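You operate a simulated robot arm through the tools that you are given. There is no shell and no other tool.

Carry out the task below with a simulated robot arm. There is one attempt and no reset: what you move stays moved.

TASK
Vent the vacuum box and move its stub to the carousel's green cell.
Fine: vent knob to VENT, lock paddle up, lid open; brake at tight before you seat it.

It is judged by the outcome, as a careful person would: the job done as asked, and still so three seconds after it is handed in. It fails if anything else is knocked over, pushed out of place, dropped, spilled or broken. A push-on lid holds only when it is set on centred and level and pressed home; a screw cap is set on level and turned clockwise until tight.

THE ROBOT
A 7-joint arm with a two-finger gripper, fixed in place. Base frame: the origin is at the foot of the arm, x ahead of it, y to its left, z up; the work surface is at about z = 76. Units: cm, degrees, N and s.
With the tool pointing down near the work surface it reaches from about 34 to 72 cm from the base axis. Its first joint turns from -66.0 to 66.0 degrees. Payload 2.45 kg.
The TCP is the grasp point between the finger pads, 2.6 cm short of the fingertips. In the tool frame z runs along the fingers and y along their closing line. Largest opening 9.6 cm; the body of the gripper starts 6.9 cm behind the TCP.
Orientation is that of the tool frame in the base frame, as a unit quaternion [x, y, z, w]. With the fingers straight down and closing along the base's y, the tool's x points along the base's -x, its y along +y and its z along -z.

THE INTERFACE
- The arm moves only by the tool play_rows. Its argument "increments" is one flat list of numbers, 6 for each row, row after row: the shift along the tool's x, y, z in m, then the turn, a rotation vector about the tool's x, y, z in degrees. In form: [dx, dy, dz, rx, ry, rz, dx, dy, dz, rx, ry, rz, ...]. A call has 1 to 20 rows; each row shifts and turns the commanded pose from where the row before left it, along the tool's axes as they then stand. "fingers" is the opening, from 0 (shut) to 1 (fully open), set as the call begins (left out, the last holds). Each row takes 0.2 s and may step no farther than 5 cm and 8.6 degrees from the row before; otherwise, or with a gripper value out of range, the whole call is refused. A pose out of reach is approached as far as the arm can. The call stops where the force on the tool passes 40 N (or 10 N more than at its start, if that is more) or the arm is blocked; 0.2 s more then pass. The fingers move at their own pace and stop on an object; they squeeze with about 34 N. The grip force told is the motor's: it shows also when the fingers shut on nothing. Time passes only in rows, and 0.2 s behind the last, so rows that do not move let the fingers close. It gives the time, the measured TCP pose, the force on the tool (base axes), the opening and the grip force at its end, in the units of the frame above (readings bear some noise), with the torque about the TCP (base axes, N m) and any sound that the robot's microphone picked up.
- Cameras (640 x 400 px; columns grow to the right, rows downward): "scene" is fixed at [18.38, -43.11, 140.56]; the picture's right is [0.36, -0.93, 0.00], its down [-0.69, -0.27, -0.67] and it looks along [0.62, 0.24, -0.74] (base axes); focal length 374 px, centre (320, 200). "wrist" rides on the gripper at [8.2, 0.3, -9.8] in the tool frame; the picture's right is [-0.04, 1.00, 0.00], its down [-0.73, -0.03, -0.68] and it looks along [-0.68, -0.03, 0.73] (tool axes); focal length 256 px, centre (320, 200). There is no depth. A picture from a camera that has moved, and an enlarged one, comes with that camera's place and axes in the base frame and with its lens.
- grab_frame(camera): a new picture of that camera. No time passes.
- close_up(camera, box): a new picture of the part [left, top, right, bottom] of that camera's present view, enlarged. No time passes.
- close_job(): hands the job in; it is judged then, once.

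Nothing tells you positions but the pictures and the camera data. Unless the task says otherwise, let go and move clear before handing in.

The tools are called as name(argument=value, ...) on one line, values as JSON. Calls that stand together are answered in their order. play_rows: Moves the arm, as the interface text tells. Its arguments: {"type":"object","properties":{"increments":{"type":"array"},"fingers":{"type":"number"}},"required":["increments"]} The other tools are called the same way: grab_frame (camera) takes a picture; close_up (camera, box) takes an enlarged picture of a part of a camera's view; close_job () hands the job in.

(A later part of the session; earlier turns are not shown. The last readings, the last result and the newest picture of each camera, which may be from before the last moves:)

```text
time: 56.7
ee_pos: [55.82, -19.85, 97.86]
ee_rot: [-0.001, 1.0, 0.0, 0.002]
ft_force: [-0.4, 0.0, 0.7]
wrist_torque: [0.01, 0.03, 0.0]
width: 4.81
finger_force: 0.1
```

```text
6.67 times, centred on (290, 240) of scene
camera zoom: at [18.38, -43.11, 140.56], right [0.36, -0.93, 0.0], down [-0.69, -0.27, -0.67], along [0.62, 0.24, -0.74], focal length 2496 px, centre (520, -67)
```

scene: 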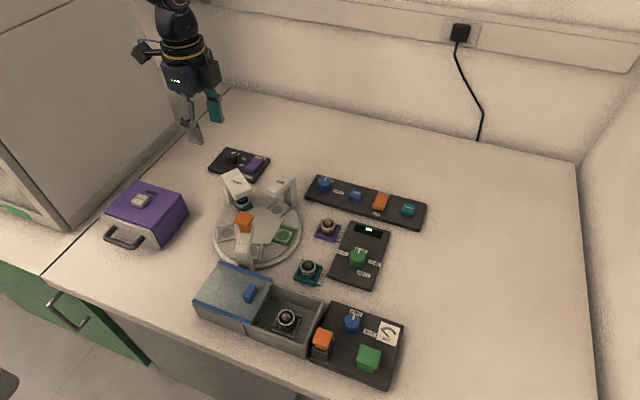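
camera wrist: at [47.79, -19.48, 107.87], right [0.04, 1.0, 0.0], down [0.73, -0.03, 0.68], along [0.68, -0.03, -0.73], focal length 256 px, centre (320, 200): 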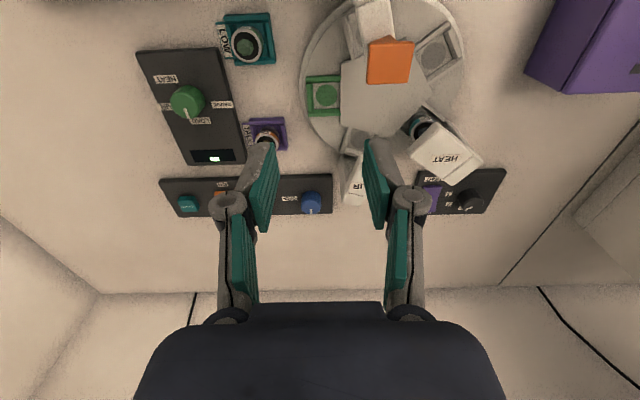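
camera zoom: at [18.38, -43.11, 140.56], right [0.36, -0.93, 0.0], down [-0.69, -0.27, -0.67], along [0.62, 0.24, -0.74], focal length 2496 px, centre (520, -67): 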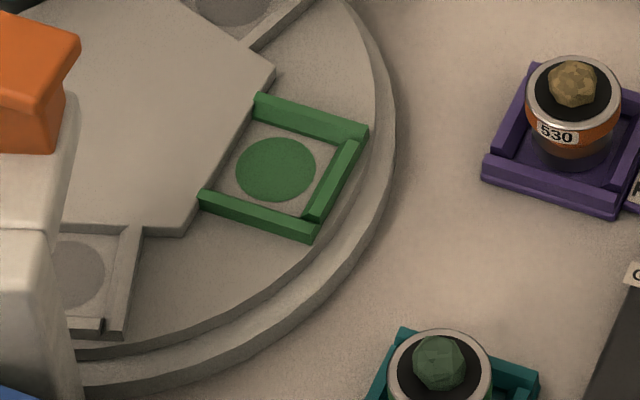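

The green cell is a U-shaped pocket about 3 cm square, centred near (58.9, -19.3) with its floor at about 78.3. It is open towards the hub, and it is empty. Next I'll look at the stub inside the vacuum box.

play_rows(increments=[0.032, -0.019, 0, 0, 0, 0, 0.032, -0.019, 0, 0, 0, 0, 0.032, -0.019, 0, 0, 0, 0, 0.035, -0.019, 0, 0, 0, 0, 0, 0, 0, 0, 0, 0], fingers=0.5)

grab_frame(camera="wrist")

close_up(camera="wrist", box=[220, 0, 440, 150])

close_up(camera="scene", box=[230, 270, 330, 360])

```text
time: 57.9
ee_pos: [42.77, -27.3, 98.08]
ee_rot: [-0.002, 1.0, 0.0, 0.001]
ft_force: [1.0, -0.3, 0.2]
wrist_torque: [0.0, 0.03, 0.0]
width: 4.78
finger_force: 0.1
```

```text
taken
camera wrist: at [34.61, -27.05, 107.98], right [0.04, 1.0, 0.0], down [0.73, -0.03, 0.68], along [0.68, -0.03, -0.73], focal length 256 px, centre (320, 200)
```

wrist: 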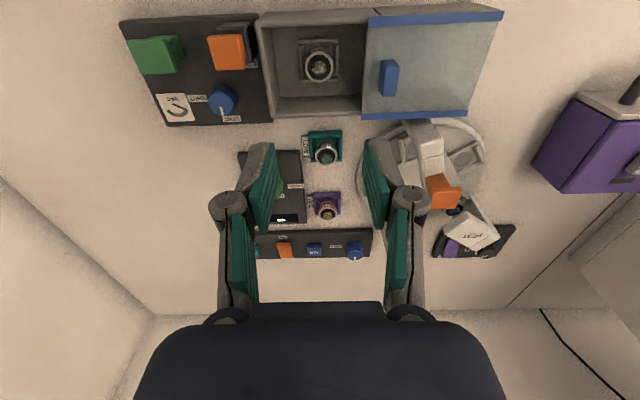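

```text
2.67 times, centred on (330, 75) of wrist
camera zoom: at [34.61, -27.05, 107.98], right [0.04, 1.0, 0.0], down [0.73, -0.03, 0.68], along [0.68, -0.03, -0.73], focal length 683 px, centre (293, 533)
```

zoom: 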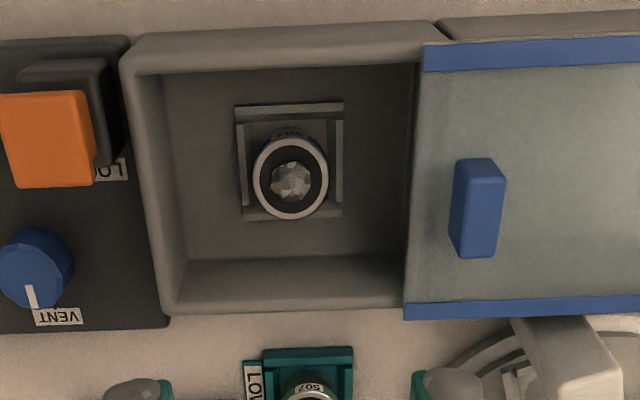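

```text
4.44 times, centred on (280, 315) of scene
camera zoom: at [18.38, -43.11, 140.56], right [0.36, -0.93, 0.0], down [-0.69, -0.27, -0.67], along [0.62, 0.24, -0.74], focal length 1664 px, centre (498, -311)
```

zoom: 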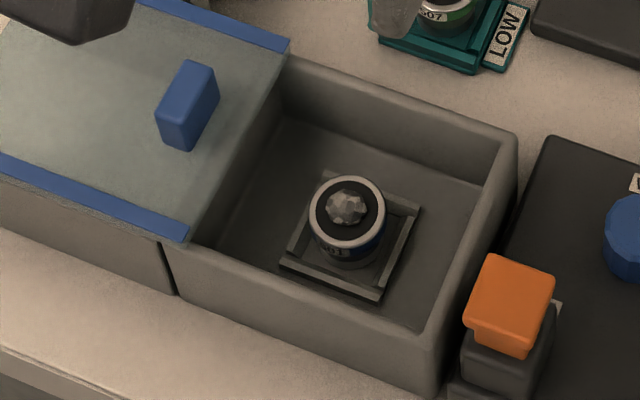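

close_up(camera="scene", box=[265, 300, 305, 340])

close_up(camera="wrist", box=[280, 20, 360, 100])

close_up(camera="scene", box=[310, 210, 350, 250])

close_up(camera="scene", box=[290, 250, 330, 290])

```text
10.00 times, centred on (285, 320) of scene
camera zoom: at [18.38, -43.11, 140.56], right [0.36, -0.93, 0.0], down [-0.69, -0.27, -0.67], along [0.62, 0.24, -0.74], focal length 3743 px, centre (670, -1000)
```

zoom: 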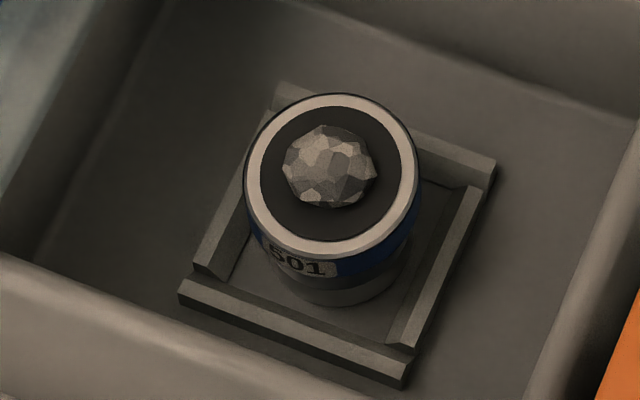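

```text
5.00 times, centred on (320, 60) of wrist
camera zoom: at [34.61, -27.05, 107.98], right [0.04, 1.0, 0.0], down [0.73, -0.03, 0.68], along [0.68, -0.03, -0.73], focal length 1280 px, centre (320, 900)
```

zoom: 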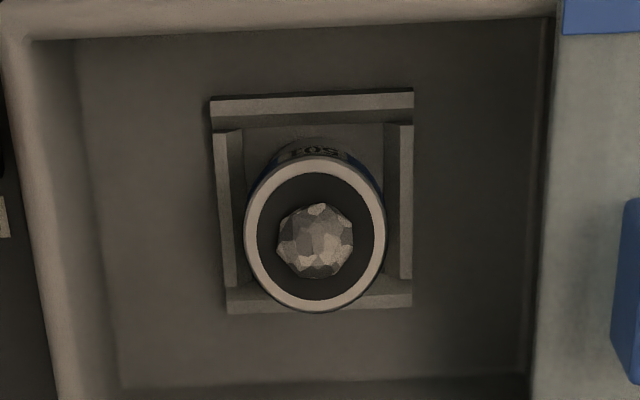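

```text
10.00 times, centred on (330, 230) of scene
camera zoom: at [18.38, -43.11, 140.56], right [0.36, -0.93, 0.0], down [-0.69, -0.27, -0.67], along [0.62, 0.24, -0.74], focal length 3743 px, centre (220, -100)
```

zoom: 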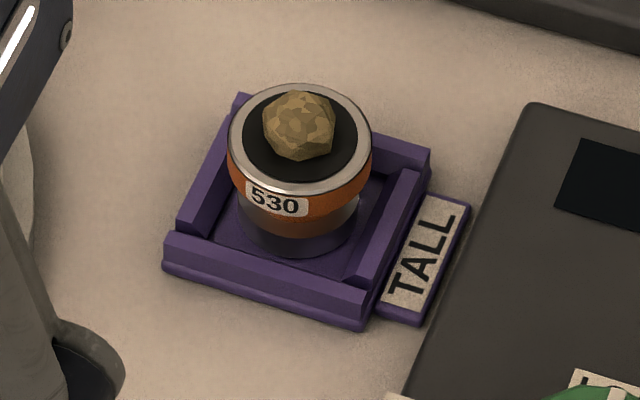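

```text
10.00 times, centred on (310, 270) of scene
camera zoom: at [18.38, -43.11, 140.56], right [0.36, -0.93, 0.0], down [-0.69, -0.27, -0.67], along [0.62, 0.24, -0.74], focal length 3743 px, centre (420, -500)
```

zoom: 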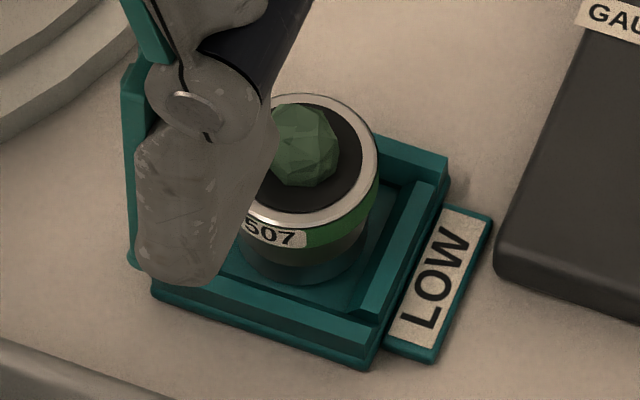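

The stub ("503"-style number, white sample) has a head about 2.9 cm across at (42.5, -27.5), with its top around z = 79.4, inside a low square frame. I'll approach with the fingers along y, slightly wider than the head, stopping above the rim to check.

play_rows(increments=[0.0029, -0.002, 0.03, 0, 0, 0, 0, 0, 0.03, 0, 0, 0, 0, 0, 0.03, 0, 0, 0, 0, 0, 0.02, 0, 0, 0, 0, 0, 0, 0, 0, 0], fingers=0.42)

grab_frame(camera="wrist")

close_up(camera="wrist", box=[220, 60, 420, 200])

close_up(camera="scene", box=[230, 260, 330, 350])

```text
time: 59.1
ee_pos: [42.71, -27.83, 86.91]
ee_rot: [0.0, 1.0, 0.0, 0.0]
ft_force: [0.3, -0.1, -0.2]
wrist_torque: [0.0, 0.04, 0.0]
width: 4.03
finger_force: 0.0
```

```text
taken
camera wrist: at [34.62, -27.47, 96.78], right [0.04, 1.0, 0.0], down [0.73, -0.03, 0.68], along [0.68, -0.03, -0.73], focal length 256 px, centre (320, 200)
```

wrist: 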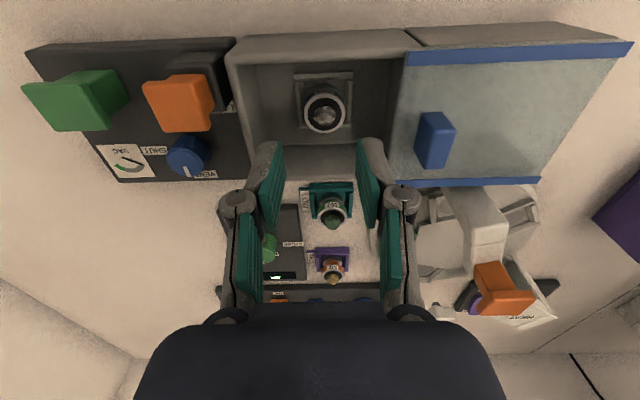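

```text
2.86 times, centred on (320, 130) of wrist
camera zoom: at [34.62, -27.47, 96.78], right [0.04, 1.0, 0.0], down [0.73, -0.03, 0.68], along [0.68, -0.03, -0.73], focal length 731 px, centre (320, 400)
```

zoom: 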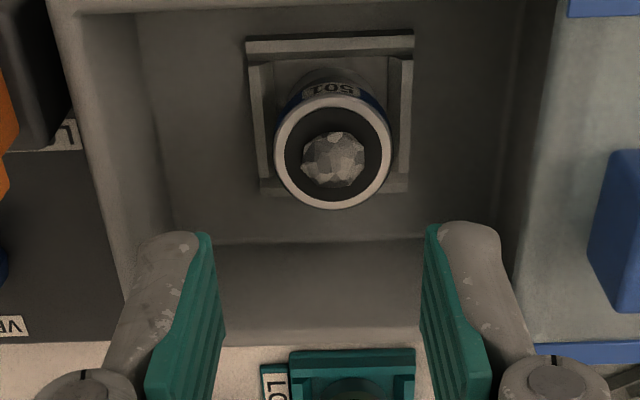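

```text
4.44 times, centred on (280, 305) of scene
camera zoom: at [18.38, -43.11, 140.56], right [0.36, -0.93, 0.0], down [-0.69, -0.27, -0.67], along [0.62, 0.24, -0.74], focal length 1664 px, centre (498, -267)
```

zoom: 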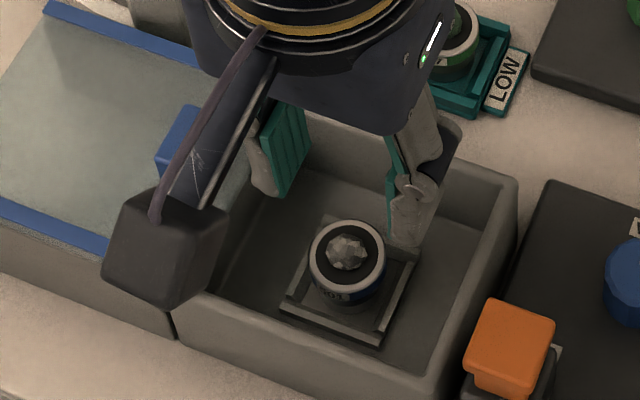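

Relative to the fingers, the stub is about +0.26 cm in y and -0.3 cm in x. I'll correct and lower until the tips are just above the stub top.

play_rows(increments=[0.003, 0.0026, 0.01, 0, 0, 0, 0, 0, 0.02, 0, 0, 0, 0, 0, 0.008, 0, 0, 0, 0, 0, 0, 0, 0, 0])

close_up(camera="wrist", box=[220, 80, 420, 220])

close_up(camera="scene", box=[230, 260, 330, 350])

```text
time: 60.1
ee_pos: [42.36, -27.69, 83.13]
ee_rot: [-0.001, 1.0, -0.001, 0.0]
ft_force: [0.0, -0.1, -0.2]
wrist_torque: [0.05, -0.02, -0.05]
width: 4.05
finger_force: 0.1
```

```text
2.86 times, centred on (320, 150) of wrist
camera zoom: at [34.16, -27.31, 93.03], right [0.04, 1.0, 0.0], down [0.73, -0.03, 0.68], along [0.68, -0.03, -0.73], focal length 731 px, centre (320, 343)
```

zoom: 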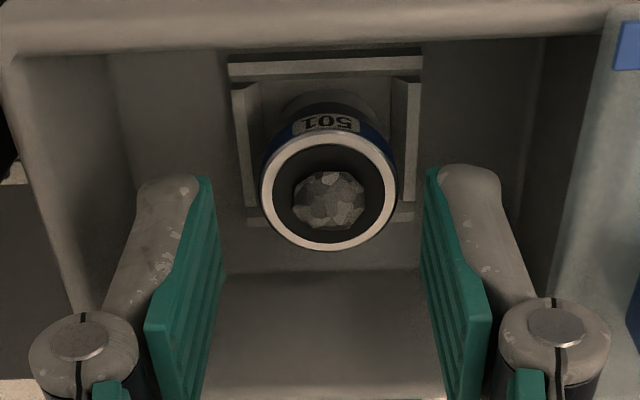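

```text
4.44 times, centred on (280, 305) of scene
camera zoom: at [18.38, -43.11, 140.56], right [0.36, -0.93, 0.0], down [-0.69, -0.27, -0.67], along [0.62, 0.24, -0.74], focal length 1664 px, centre (498, -267)
```

zoom: 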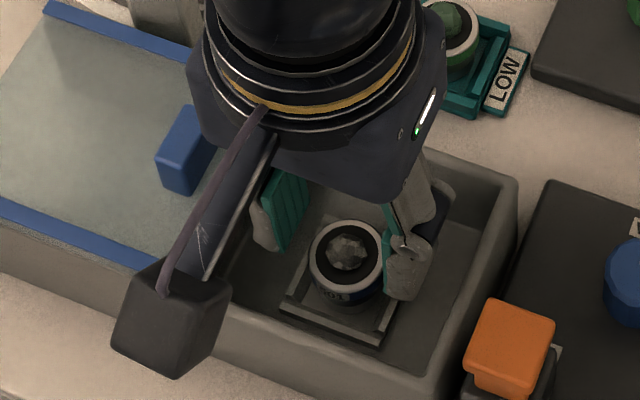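

The stub reads "501" and is nearly centred between the fingers. I'll trim the alignment and descend to grip height.

play_rows(increments=[-0.001, 0.0012, 0.01, 0, 0, 0, 0, 0, 0.009, 0, 0, 0, 0, 0, 0, 0, 0, 0])

close_up(camera="wrist", box=[220, 80, 420, 220])

close_up(camera="scene", box=[230, 260, 330, 350])

```text
time: 60.9
ee_pos: [42.45, -27.43, 81.13]
ee_rot: [-0.001, 1.0, 0.0, 0.001]
ft_force: [0.4, -0.2, -0.7]
wrist_torque: [0.01, -0.01, 0.01]
width: 4.04
finger_force: 0.1
```

```text
2.86 times, centred on (320, 150) of wrist
camera zoom: at [34.35, -27.1, 91.07], right [0.04, 1.0, 0.0], down [0.73, -0.03, 0.68], along [0.68, -0.03, -0.73], focal length 731 px, centre (320, 343)
```

zoom: 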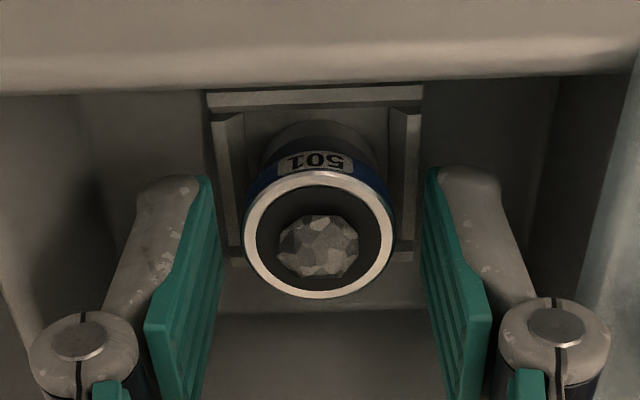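

```text
4.44 times, centred on (280, 305) of scene
camera zoom: at [18.38, -43.11, 140.56], right [0.36, -0.93, 0.0], down [-0.69, -0.27, -0.67], along [0.62, 0.24, -0.74], focal length 1664 px, centre (498, -267)
```

zoom: 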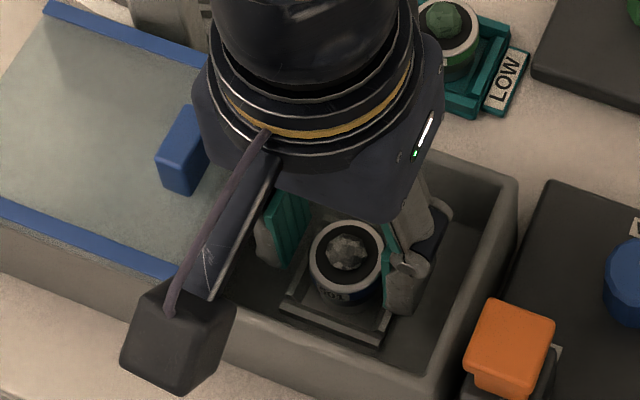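

play_rows(increments=[0, 0, 0.006, 0, 0, 0, 0, 0, 0, 0, 0, 0])

play_rows(increments=[0, 0, 0, 0, 0, 0, 0, 0, 0, 0, 0, 0, 0, 0, 0, 0, 0, 0, 0, 0, 0, 0, 0, 0], fingers=0.2)

close_up(camera="wrist", box=[220, 80, 420, 220])

close_up(camera="scene", box=[230, 260, 330, 350])

```text
time: 61.5
ee_pos: [42.64, -27.55, 80.55]
ee_rot: [-0.001, 1.0, 0.0, 0.0]
ft_force: [0.4, 0.4, 0.0]
wrist_torque: [0.01, -0.04, 0.02]
width: 4.01
finger_force: 0.1
```

```text
time: 62.5
ee_pos: [42.4, -27.32, 80.38]
ee_rot: [-0.001, 1.0, 0.001, 0.0]
ft_force: [0.8, -1.1, 0.9]
wrist_torque: [-0.02, -0.02, 0.01]
width: 2.83
finger_force: 34.4
```

```text
2.86 times, centred on (320, 150) of wrist
camera zoom: at [34.38, -27.07, 90.47], right [0.04, 1.0, 0.0], down [0.73, -0.03, 0.68], along [0.68, -0.03, -0.73], focal length 731 px, centre (320, 343)
```

zoom: 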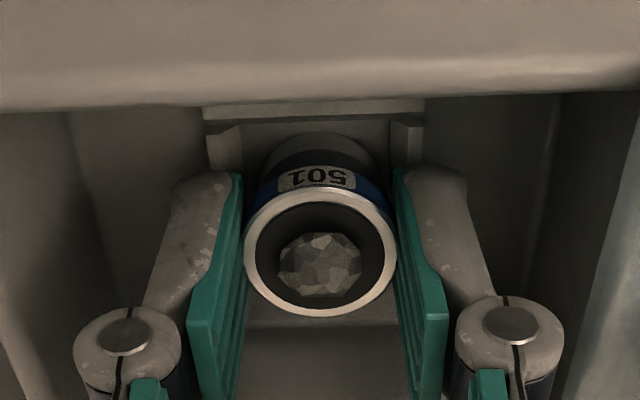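

```text
4.44 times, centred on (280, 305) of scene
camera zoom: at [18.38, -43.11, 140.56], right [0.36, -0.93, 0.0], down [-0.69, -0.27, -0.67], along [0.62, 0.24, -0.74], focal length 1664 px, centre (498, -267)
```

zoom: 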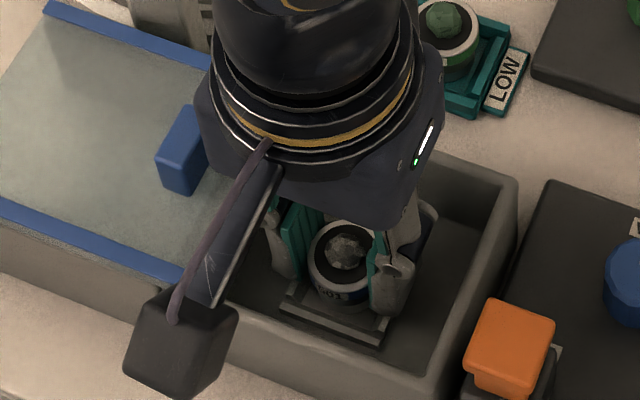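

The stub head is gripped at 2.83 cm. I'll lift slowly and check that it comes up straight.

play_rows(increments=[0, 0, -0.004, 0, 0, 0, 0, 0, -0.006, 0, 0, 0, 0, 0, -0.01, 0, 0, 0, 0, 0, -0.015, 0, 0, 0, 0, 0, 0, 0, 0, 0])

close_up(camera="wrist", box=[220, 80, 420, 220])

close_up(camera="scene", box=[230, 260, 330, 350])

```text
time: 63.7
ee_pos: [42.54, -27.55, 84.09]
ee_rot: [-0.001, 1.0, 0.001, 0.0]
ft_force: [0.0, -0.2, -0.1]
wrist_torque: [-0.01, 0.01, -0.01]
width: 2.85
finger_force: 34.7
```

```text
2.86 times, centred on (320, 150) of wrist
camera zoom: at [34.38, -27.2, 94.02], right [0.04, 1.0, 0.0], down [0.73, -0.03, 0.68], along [0.68, -0.03, -0.73], focal length 731 px, centre (320, 343)
```

zoom: 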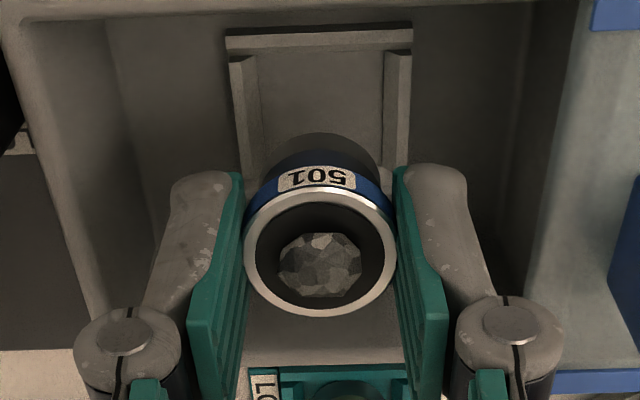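

```text
4.44 times, centred on (280, 305) of scene
camera zoom: at [18.38, -43.11, 140.56], right [0.36, -0.93, 0.0], down [-0.69, -0.27, -0.67], along [0.62, 0.24, -0.74], focal length 1664 px, centre (498, -267)
```

zoom: 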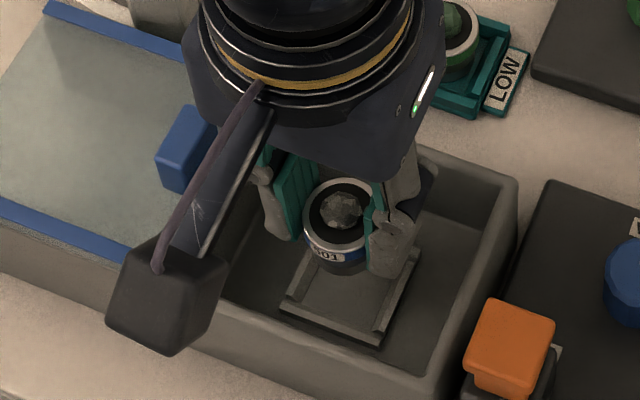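

The stub came free of the box, level in the grip. I'll lift higher and carry it over the green cell.

play_rows(increments=[0, 0, -0.03, 0, 0, 0, 0, 0, -0.04, 0, 0, 0, 0, 0, -0.04, 0, 0, 0, -0.02, 0.01, 0, 0, 0, 0, -0.0328, 0.0164, 0, 0, 0, 0, -0.0328, 0.0164, 0, 0, 0, 0, -0.0328, 0.0164, 0, 0, 0, 0, -0.0328, 0.0164, 0, 0, 0, 0, -0.0128, 0.0064, 0, 0, 0, 0, 0, 0, 0, 0, 0, 0])

grab_frame(camera="wrist")

close_up(camera="wrist", box=[220, 40, 440, 200])

grab_frame(camera="scene")

```text
time: 65.9
ee_pos: [58.93, -19.11, 95.08]
ee_rot: [-0.001, 1.0, 0.0, 0.0]
ft_force: [-1.2, -0.3, 0.0]
wrist_torque: [-0.02, -0.01, 0.03]
width: 2.82
finger_force: 34.1
```

```text
taken
camera wrist: at [50.79, -18.81, 105.04], right [0.04, 1.0, 0.0], down [0.73, -0.03, 0.68], along [0.68, -0.03, -0.73], focal length 256 px, centre (320, 200)
```

wrist: 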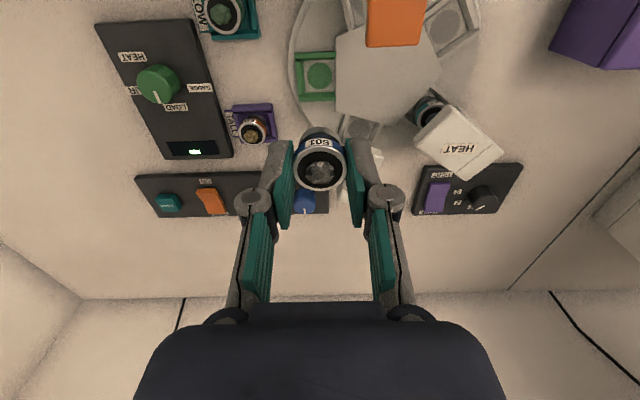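

```text
2.50 times, centred on (330, 120) of wrist
camera zoom: at [50.79, -18.81, 105.04], right [0.04, 1.0, 0.0], down [0.73, -0.03, 0.68], along [0.68, -0.03, -0.73], focal length 640 px, centre (295, 400)
```

zoom: 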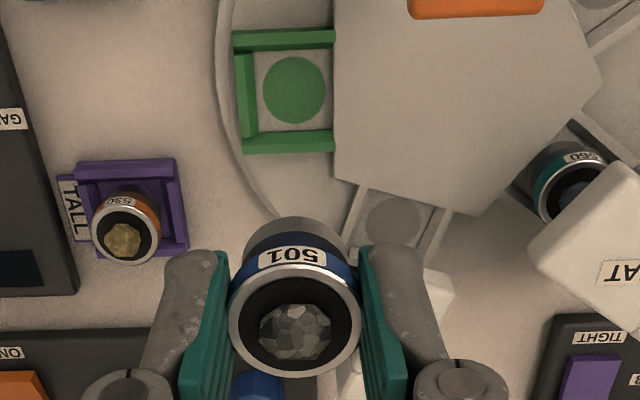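

```text
taken
```

scene: 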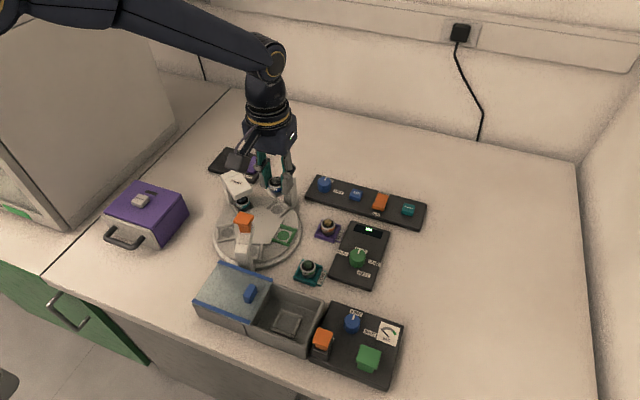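

I'm above the green cell. I'll trim the position (+0.1 x, -0.14 y) and descend partway for a finer check.

play_rows(increments=[-0.001, -0.0014, 0.02, 0, 0, 0, 0, 0, 0.03, 0, 0, 0, 0, 0, 0.018, 0, 0, 0, 0, 0, 0, 0, 0, 0])

close_up(camera="wrist", box=[220, 60, 440, 220])

close_up(camera="scene", box=[230, 180, 330, 270])

```text
time: 66.9
ee_pos: [59.03, -19.41, 88.07]
ee_rot: [-0.001, 1.0, 0.0, 0.0]
ft_force: [-0.2, 0.1, -0.6]
wrist_torque: [0.01, -0.01, 0.02]
width: 2.81
finger_force: 33.9
```

```text
2.50 times, centred on (330, 140) of wrist
camera zoom: at [50.81, -19.03, 98.07], right [0.04, 1.0, 0.0], down [0.73, -0.03, 0.68], along [0.68, -0.03, -0.73], focal length 640 px, centre (295, 350)
```

zoom: 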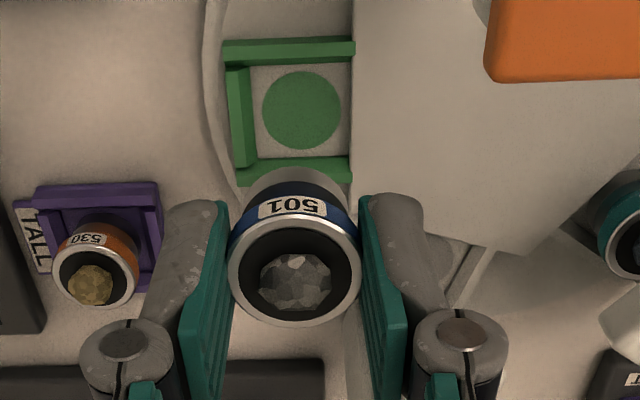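

```text
4.44 times, centred on (280, 225) of scene
camera zoom: at [18.38, -43.11, 140.56], right [0.36, -0.93, 0.0], down [-0.69, -0.27, -0.67], along [0.62, 0.24, -0.74], focal length 1664 px, centre (498, 89)
```

zoom: 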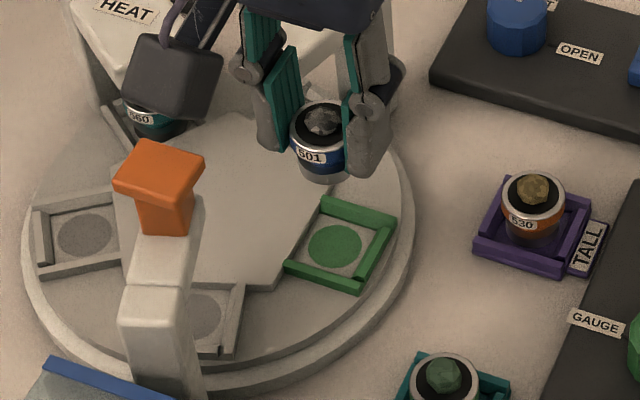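

The stub needs about +0.19 cm in y to sit centred over the cell. I'll apply that and lower to just above the cell walls to compare directly.

play_rows(increments=[0, 0.0018, 0.015, 0, 0, 0, 0, 0, 0.015, 0, 0, 0, 0, 0, 0.012, 0, 0, 0, 0, 0, 0, 0, 0, 0])

close_up(camera="wrist", box=[230, 80, 410, 210])

close_up(camera="scene", box=[255, 195, 315, 255])

```text
time: 67.9
ee_pos: [58.88, -19.19, 84.05]
ee_rot: [-0.001, 1.0, 0.0, 0.0]
ft_force: [-0.2, 0.7, 0.2]
wrist_torque: [0.01, -0.02, -0.01]
width: 2.8
finger_force: 34.0
```

```text
3.08 times, centred on (320, 145) of wrist
camera zoom: at [50.71, -18.79, 93.98], right [0.04, 1.0, 0.0], down [0.73, -0.03, 0.68], along [0.68, -0.03, -0.73], focal length 788 px, centre (320, 369)
```

zoom: 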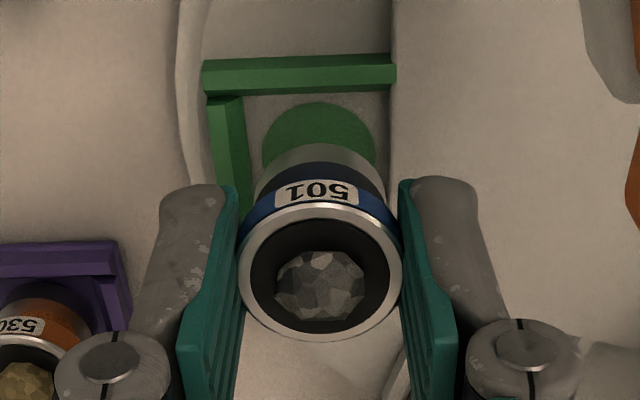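

```text
6.67 times, centred on (285, 225) of scene
camera zoom: at [18.38, -43.11, 140.56], right [0.36, -0.93, 0.0], down [-0.69, -0.27, -0.67], along [0.62, 0.24, -0.74], focal length 2496 px, centre (553, 33)
```

zoom: 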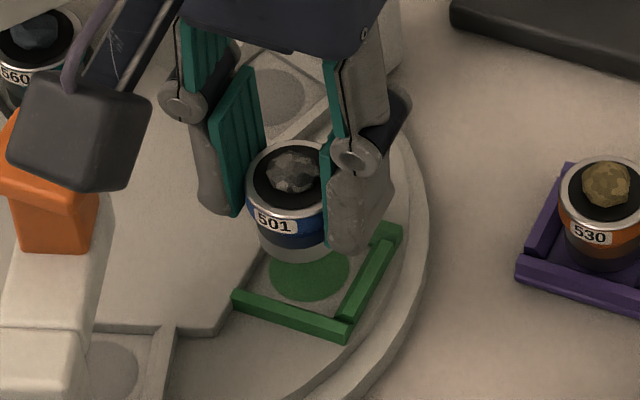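

In y the stub is centred, and both cameras put it about 0.2 cm short in x. I'll shift +0.18 cm in x and lower another centimetre.

play_rows(increments=[-0.0018, 0, 0.005, 0, 0, 0, 0, 0, 0.005, 0, 0, 0, 0, 0, 0, 0, 0, 0])

close_up(camera="wrist", box=[230, 80, 410, 210])

close_up(camera="scene", box=[255, 195, 315, 255])

```text
time: 68.7
ee_pos: [59.08, -19.25, 83.06]
ee_rot: [-0.001, 1.0, -0.001, 0.0]
ft_force: [-0.6, -0.7, 0.0]
wrist_torque: [0.0, -0.04, -0.02]
width: 2.83
finger_force: 34.0
```

```text
3.08 times, centred on (320, 145) of wrist
camera zoom: at [50.99, -18.83, 93.03], right [0.04, 1.0, 0.0], down [0.73, -0.03, 0.68], along [0.68, -0.03, -0.73], focal length 788 px, centre (320, 369)
```

zoom: 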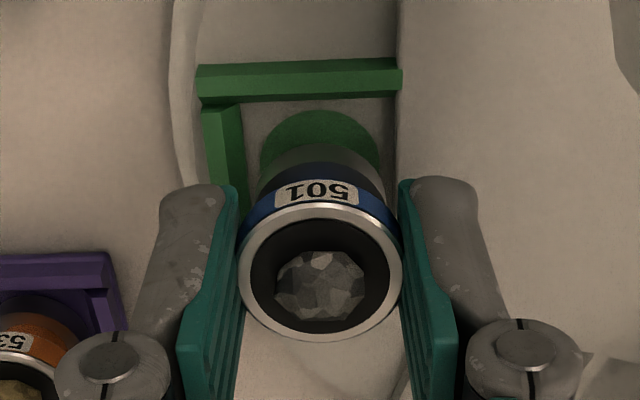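

```text
6.67 times, centred on (285, 225) of scene
camera zoom: at [18.38, -43.11, 140.56], right [0.36, -0.93, 0.0], down [-0.69, -0.27, -0.67], along [0.62, 0.24, -0.74], focal length 2496 px, centre (553, 33)
```

zoom: 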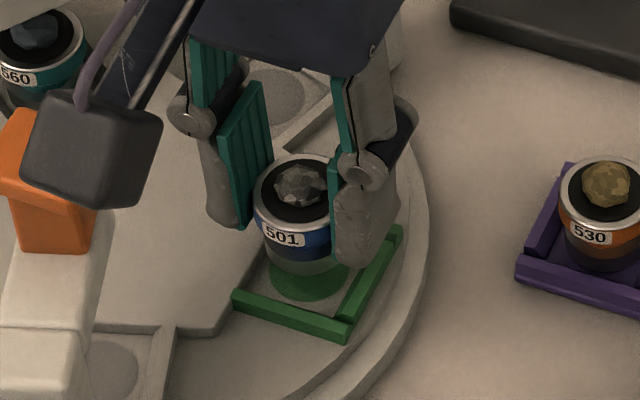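

The alignment looks good in both views. I'll lower in small steps and watch the contact force.

play_rows(increments=[0, 0, 0.003, 0, 0, 0, 0, 0, 0.003, 0, 0, 0, 0, 0, 0, 0, 0, 0])

play_rows(increments=[0, 0, 0.002, 0, 0, 0, 0, 0, 0, 0, 0, 0])

close_up(camera="wrist", box=[230, 80, 410, 210])

close_up(camera="scene", box=[255, 195, 315, 255])

```text
time: 69.5
ee_pos: [59.19, -19.33, 82.58]
ee_rot: [-0.001, 1.0, 0.001, 0.001]
ft_force: [-0.2, 0.3, -0.7]
wrist_torque: [0.01, -0.01, -0.02]
width: 2.78
finger_force: 34.0
```

```text
time: 70.1
ee_pos: [59.14, -19.31, 82.38]
ee_rot: [0.0, 1.0, 0.001, 0.001]
ft_force: [0.0, -0.3, -0.4]
wrist_torque: [0.01, 0.01, 0.05]
width: 2.82
finger_force: 35.0
```

```text
3.08 times, centred on (320, 145) of wrist
camera zoom: at [51.01, -18.88, 92.29], right [0.04, 1.0, 0.0], down [0.73, -0.03, 0.68], along [0.68, -0.03, -0.73], focal length 788 px, centre (320, 369)
```

zoom: 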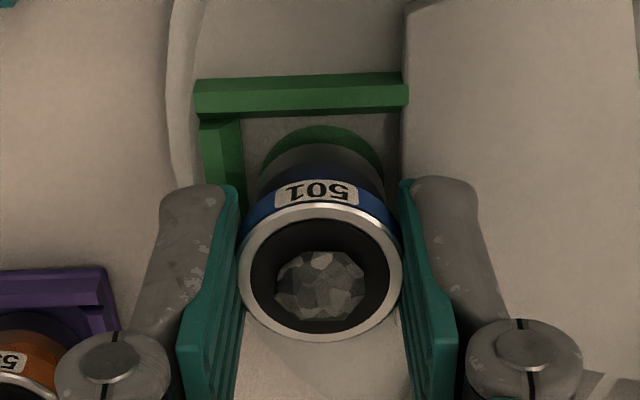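

```text
6.67 times, centred on (285, 225) of scene
camera zoom: at [18.38, -43.11, 140.56], right [0.36, -0.93, 0.0], down [-0.69, -0.27, -0.67], along [0.62, 0.24, -0.74], focal length 2496 px, centre (553, 33)
```

zoom: 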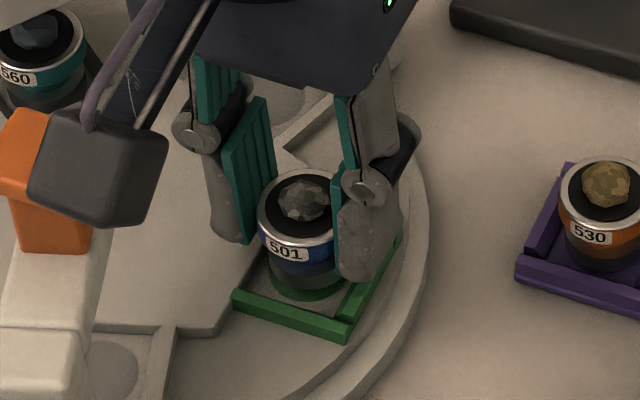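

play_rows(increments=[0, 0, 0.002, 0, 0, 0, 0, 0, 0, 0, 0, 0])

play_rows(increments=[0, 0, 0.002, 0, 0, 0, 0, 0, 0, 0, 0, 0])

close_up(camera="wrist", box=[230, 80, 410, 210])

close_up(camera="scene", box=[255, 195, 315, 255])

```text
time: 70.7
ee_pos: [59.14, -19.2, 82.22]
ee_rot: [-0.001, 1.0, 0.0, -0.001]
ft_force: [0.3, -0.2, -0.2]
wrist_torque: [0.04, 0.02, 0.02]
width: 2.82
finger_force: 33.7
```

```text
time: 71.3
ee_pos: [59.15, -19.23, 81.91]
ee_rot: [0.0, 1.0, -0.001, 0.001]
ft_force: [0.3, 0.0, -0.6]
wrist_torque: [0.05, 0.02, 0.0]
width: 2.82
finger_force: 33.9
```

```text
3.08 times, centred on (320, 145) of wrist
camera zoom: at [51.04, -18.87, 91.89], right [0.04, 1.0, 0.0], down [0.73, -0.03, 0.68], along [0.68, -0.03, -0.73], focal length 788 px, centre (320, 369)
```

zoom: 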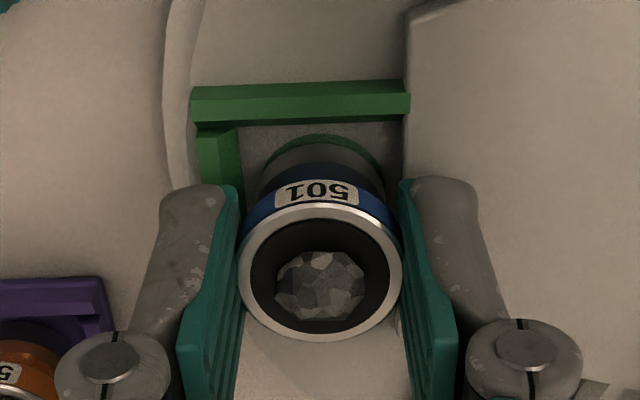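

```text
6.67 times, centred on (285, 225) of scene
camera zoom: at [18.38, -43.11, 140.56], right [0.36, -0.93, 0.0], down [-0.69, -0.27, -0.67], along [0.62, 0.24, -0.74], focal length 2496 px, centre (553, 33)
```

zoom: 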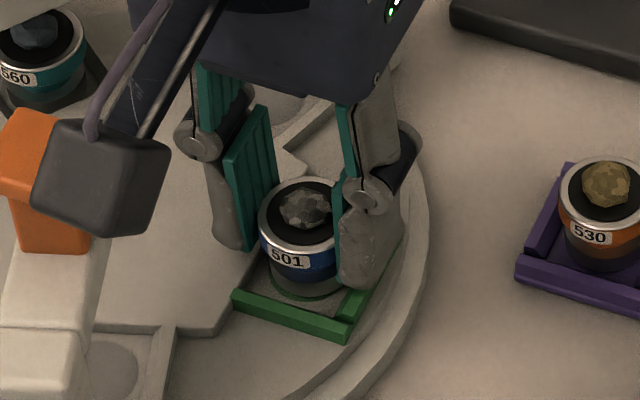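

The green ring around the foot is shrinking evenly, so the stub is centred. I'll continue in 1–2 mm steps to contact.

play_rows(increments=[0, 0, 0.002, 0, 0, 0, 0, 0, 0, 0, 0, 0])

play_rows(increments=[0, 0, 0.0015, 0, 0, 0, 0, 0, 0, 0, 0, 0])

close_up(camera="wrist", box=[230, 80, 410, 210])

close_up(camera="scene", box=[255, 195, 315, 255])

```text
time: 71.9
ee_pos: [59.17, -19.15, 81.91]
ee_rot: [-0.001, 1.0, 0.0, 0.003]
ft_force: [-2.7, 0.8, 16.3]
wrist_torque: [0.04, 0.1, 0.04]
width: 2.8
finger_force: 33.5
```

```text
time: 72.5
ee_pos: [59.34, -19.28, 81.81]
ee_rot: [0.0, 1.0, 0.0, 0.002]
ft_force: [0.9, 2.3, 27.7]
wrist_torque: [0.08, -0.02, 0.0]
width: 2.83
finger_force: 34.3
```

```text
3.08 times, centred on (320, 145) of wrist
camera zoom: at [51.1, -18.89, 91.65], right [0.04, 1.0, 0.0], down [0.73, -0.03, 0.68], along [0.68, -0.03, -0.73], focal length 788 px, centre (320, 369)
```

zoom: 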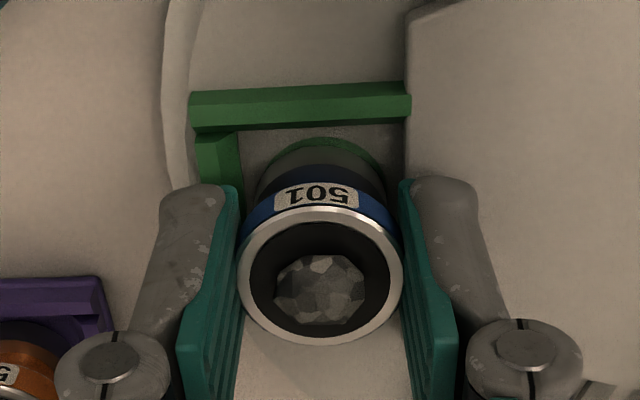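

```text
6.67 times, centred on (285, 225) of scene
camera zoom: at [18.33, -43.09, 140.57], right [0.36, -0.93, 0.0], down [-0.69, -0.27, -0.67], along [0.63, 0.24, -0.74], focal length 2496 px, centre (553, 33)
```

zoom: 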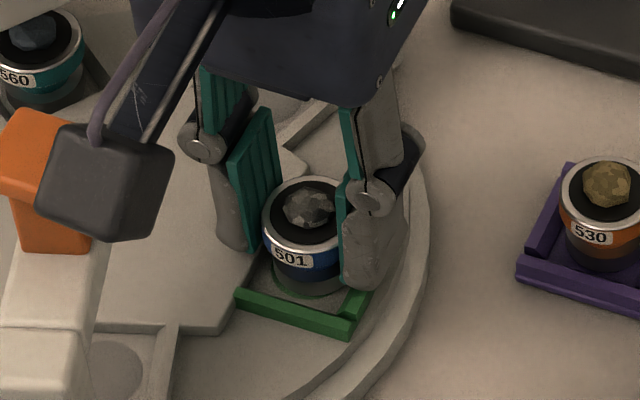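

Contact is at about TCP z = 81.85 with around 28 N. Before releasing, I need to know whether that is the stub's foot on the cell floor or a fingertip on the hub or wall.

close_up(camera="scene", box=[270, 215, 305, 250])

close_up(camera="wrist", box=[280, 95, 370, 165])

```text
11.43 times, centred on (288, 232) of scene
camera zoom: at [18.33, -43.09, 140.57], right [0.36, -0.93, 0.0], down [-0.69, -0.27, -0.67], along [0.63, 0.24, -0.74], focal length 4278 px, centre (691, -171)
```

zoom: 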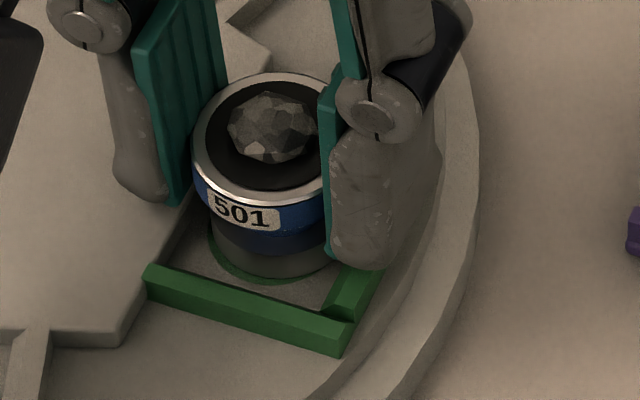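

```text
5.71 times, centred on (325, 130) of wrist
camera zoom: at [51.1, -18.89, 91.65], right [0.04, 1.0, 0.0], down [0.73, -0.03, 0.68], along [0.68, -0.03, -0.73], focal length 1463 px, centre (291, 600)
```

zoom: 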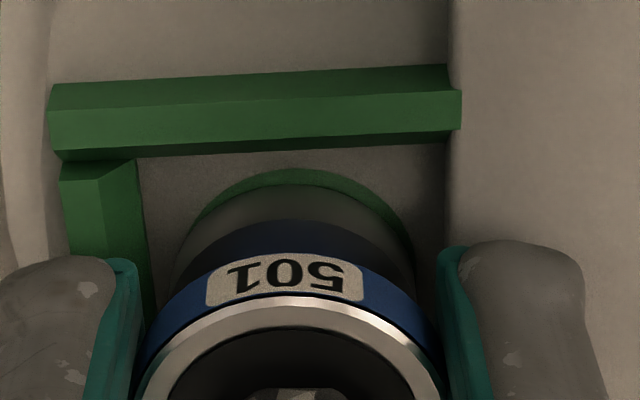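

The thin green ring is even around the foot, so the stub is down in the pocket within about a millimetre and centred. I'll ease off the preload and open the fingers.

play_rows(increments=[0, 0, -0.001, 0, 0, 0, 0, 0, 0, 0, 0, 0])

play_rows(increments=[0, 0, 0, 0, 0, 0, 0, 0, 0, 0, 0, 0, 0, 0, 0, 0, 0, 0, 0, 0, 0, 0, 0, 0], fingers=0.4)

close_up(camera="wrist", box=[230, 80, 410, 210])

close_up(camera="scene", box=[255, 195, 315, 255])

```text
time: 73.1
ee_pos: [59.23, -19.2, 81.73]
ee_rot: [-0.001, 1.0, 0.001, 0.001]
ft_force: [2.7, 1.0, 23.2]
wrist_torque: [0.01, -0.16, -0.07]
width: 2.79
finger_force: 33.9
```

```text
time: 74.1
ee_pos: [59.09, -19.22, 81.76]
ee_rot: [-0.001, 1.0, 0.0, -0.001]
ft_force: [0.2, -0.5, 0.7]
wrist_torque: [0.0, 0.04, 0.02]
width: 3.83
finger_force: 0.1
```

```text
3.08 times, centred on (320, 145) of wrist
camera zoom: at [51.04, -18.88, 91.6], right [0.04, 1.0, 0.0], down [0.73, -0.03, 0.68], along [0.68, -0.03, -0.73], focal length 788 px, centre (320, 369)
```

zoom: 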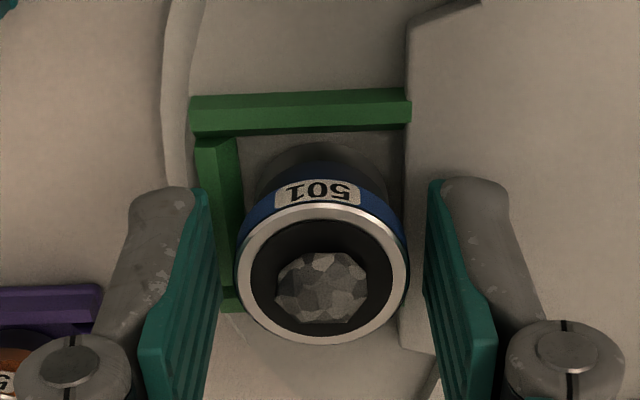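

```text
6.67 times, centred on (285, 225) of scene
camera zoom: at [18.38, -43.11, 140.56], right [0.36, -0.93, 0.0], down [-0.69, -0.27, -0.67], along [0.62, 0.24, -0.74], focal length 2496 px, centre (553, 33)
```

zoom: 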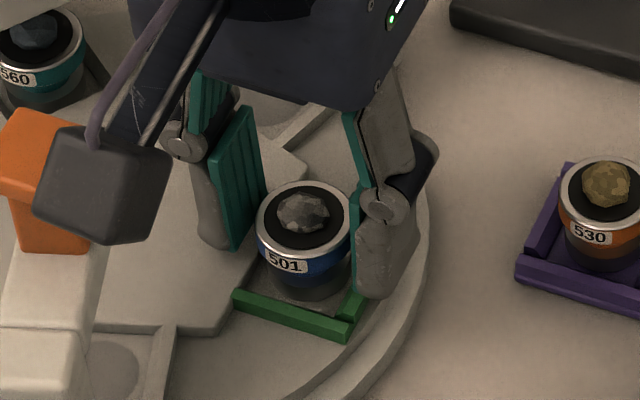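

The stub settled onto the cell floor, hiding the green disc. I'll raise the fingers straight up and clear, then inspect everything.

play_rows(increments=[0, 0, -0.005, 0, 0, 0, 0, 0, -0.01, 0, 0, 0, 0, 0, -0.02, 0, 0, 0, 0, 0, -0.03, 0, 0, 0, 0, 0, -0.04, 0, 0, 0, 0, 0, -0.04, 0, 0, 0, 0.03, 0, -0.03, 0, 0, 0, 0.04, 0, -0.02, 0, 0, 0, 0.04, 0, 0, 0, 0, 0, 0.04, 0, 0, 0, 0, 0, 0, 0, 0, 0, 0, 0])

grab_frame(camera="scene")

close_up(camera="scene", box=[200, 140, 320, 270])

close_up(camera="scene", box=[265, 210, 310, 250])

close_up(camera="scene", box=[190, 255, 410, 390])

grab_frame(camera="wrist")

```text
time: 76.5
ee_pos: [44.21, -19.34, 101.22]
ee_rot: [-0.001, 1.0, 0.0, 0.0]
ft_force: [0.0, 0.3, 0.0]
wrist_torque: [-0.01, 0.01, 0.01]
width: 3.84
finger_force: 0.0
```

```text
taken
```

scene: 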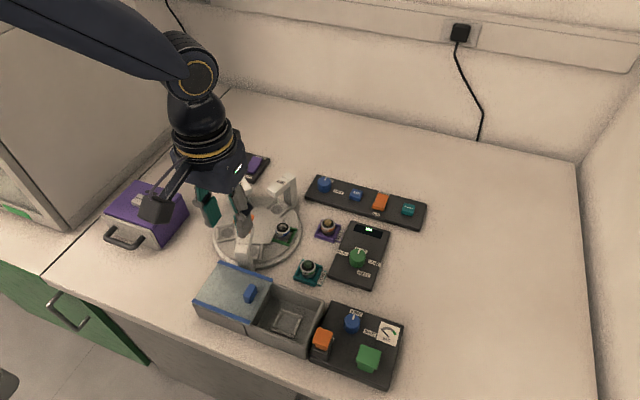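

```text
3.08 times, centred on (260, 205) of scene
camera zoom: at [18.38, -43.11, 140.56], right [0.36, -0.93, 0.0], down [-0.69, -0.27, -0.67], along [0.62, 0.24, -0.74], focal length 1152 px, centre (505, 185)
```

zoom: 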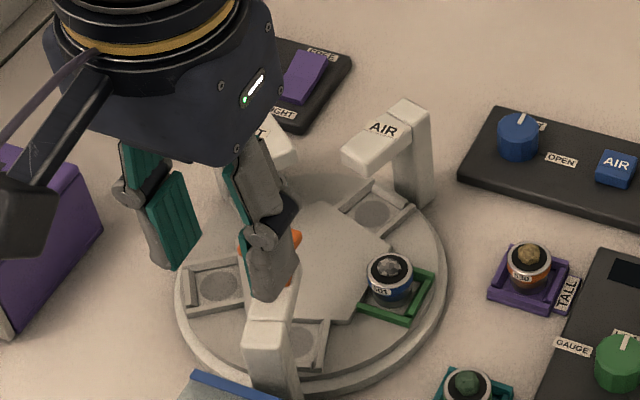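

```text
10.00 times, centred on (288, 230) of scene
camera zoom: at [18.38, -43.11, 140.56], right [0.36, -0.93, 0.0], down [-0.69, -0.27, -0.67], along [0.62, 0.24, -0.74], focal length 3743 px, centre (645, -100)
```

zoom: 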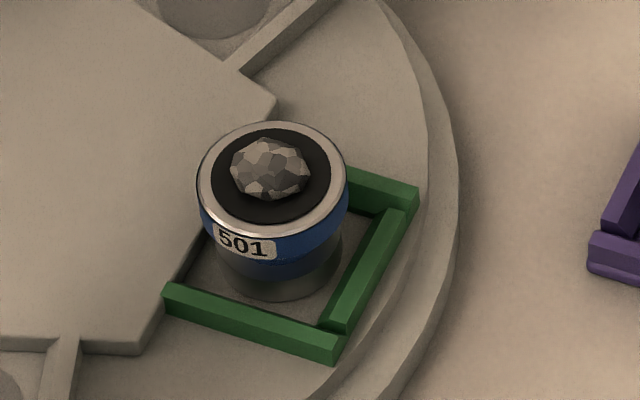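

```text
2.91 times, centred on (300, 322) of scene
camera zoom: at [18.38, -43.11, 140.56], right [0.36, -0.93, 0.0], down [-0.69, -0.27, -0.67], along [0.62, 0.24, -0.74], focal length 1089 px, centre (378, -156)
```

zoom: 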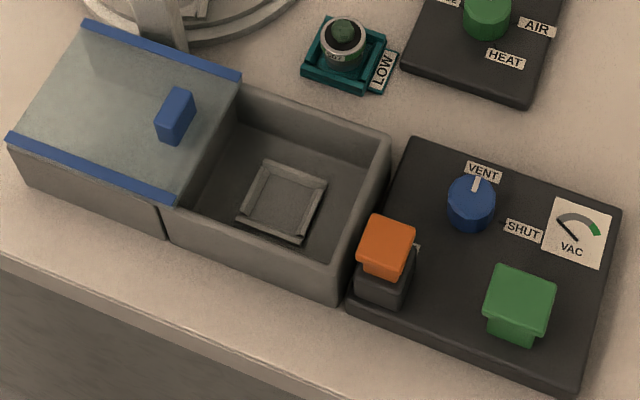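

```text
taken
camera wrist: at [36.11, -19.01, 111.15], right [0.04, 1.0, 0.0], down [0.73, -0.03, 0.68], along [0.68, -0.03, -0.73], focal length 256 px, centre (320, 200)
```

wrist: 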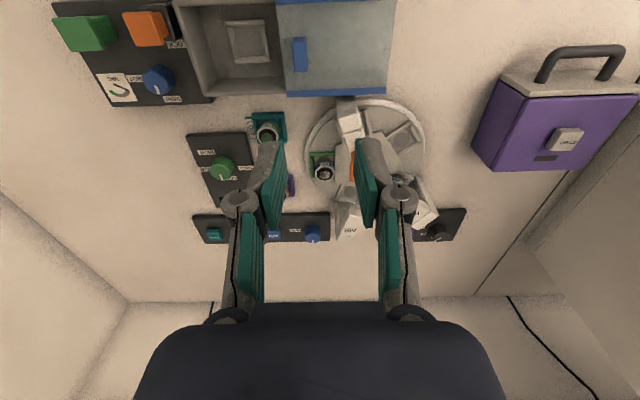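

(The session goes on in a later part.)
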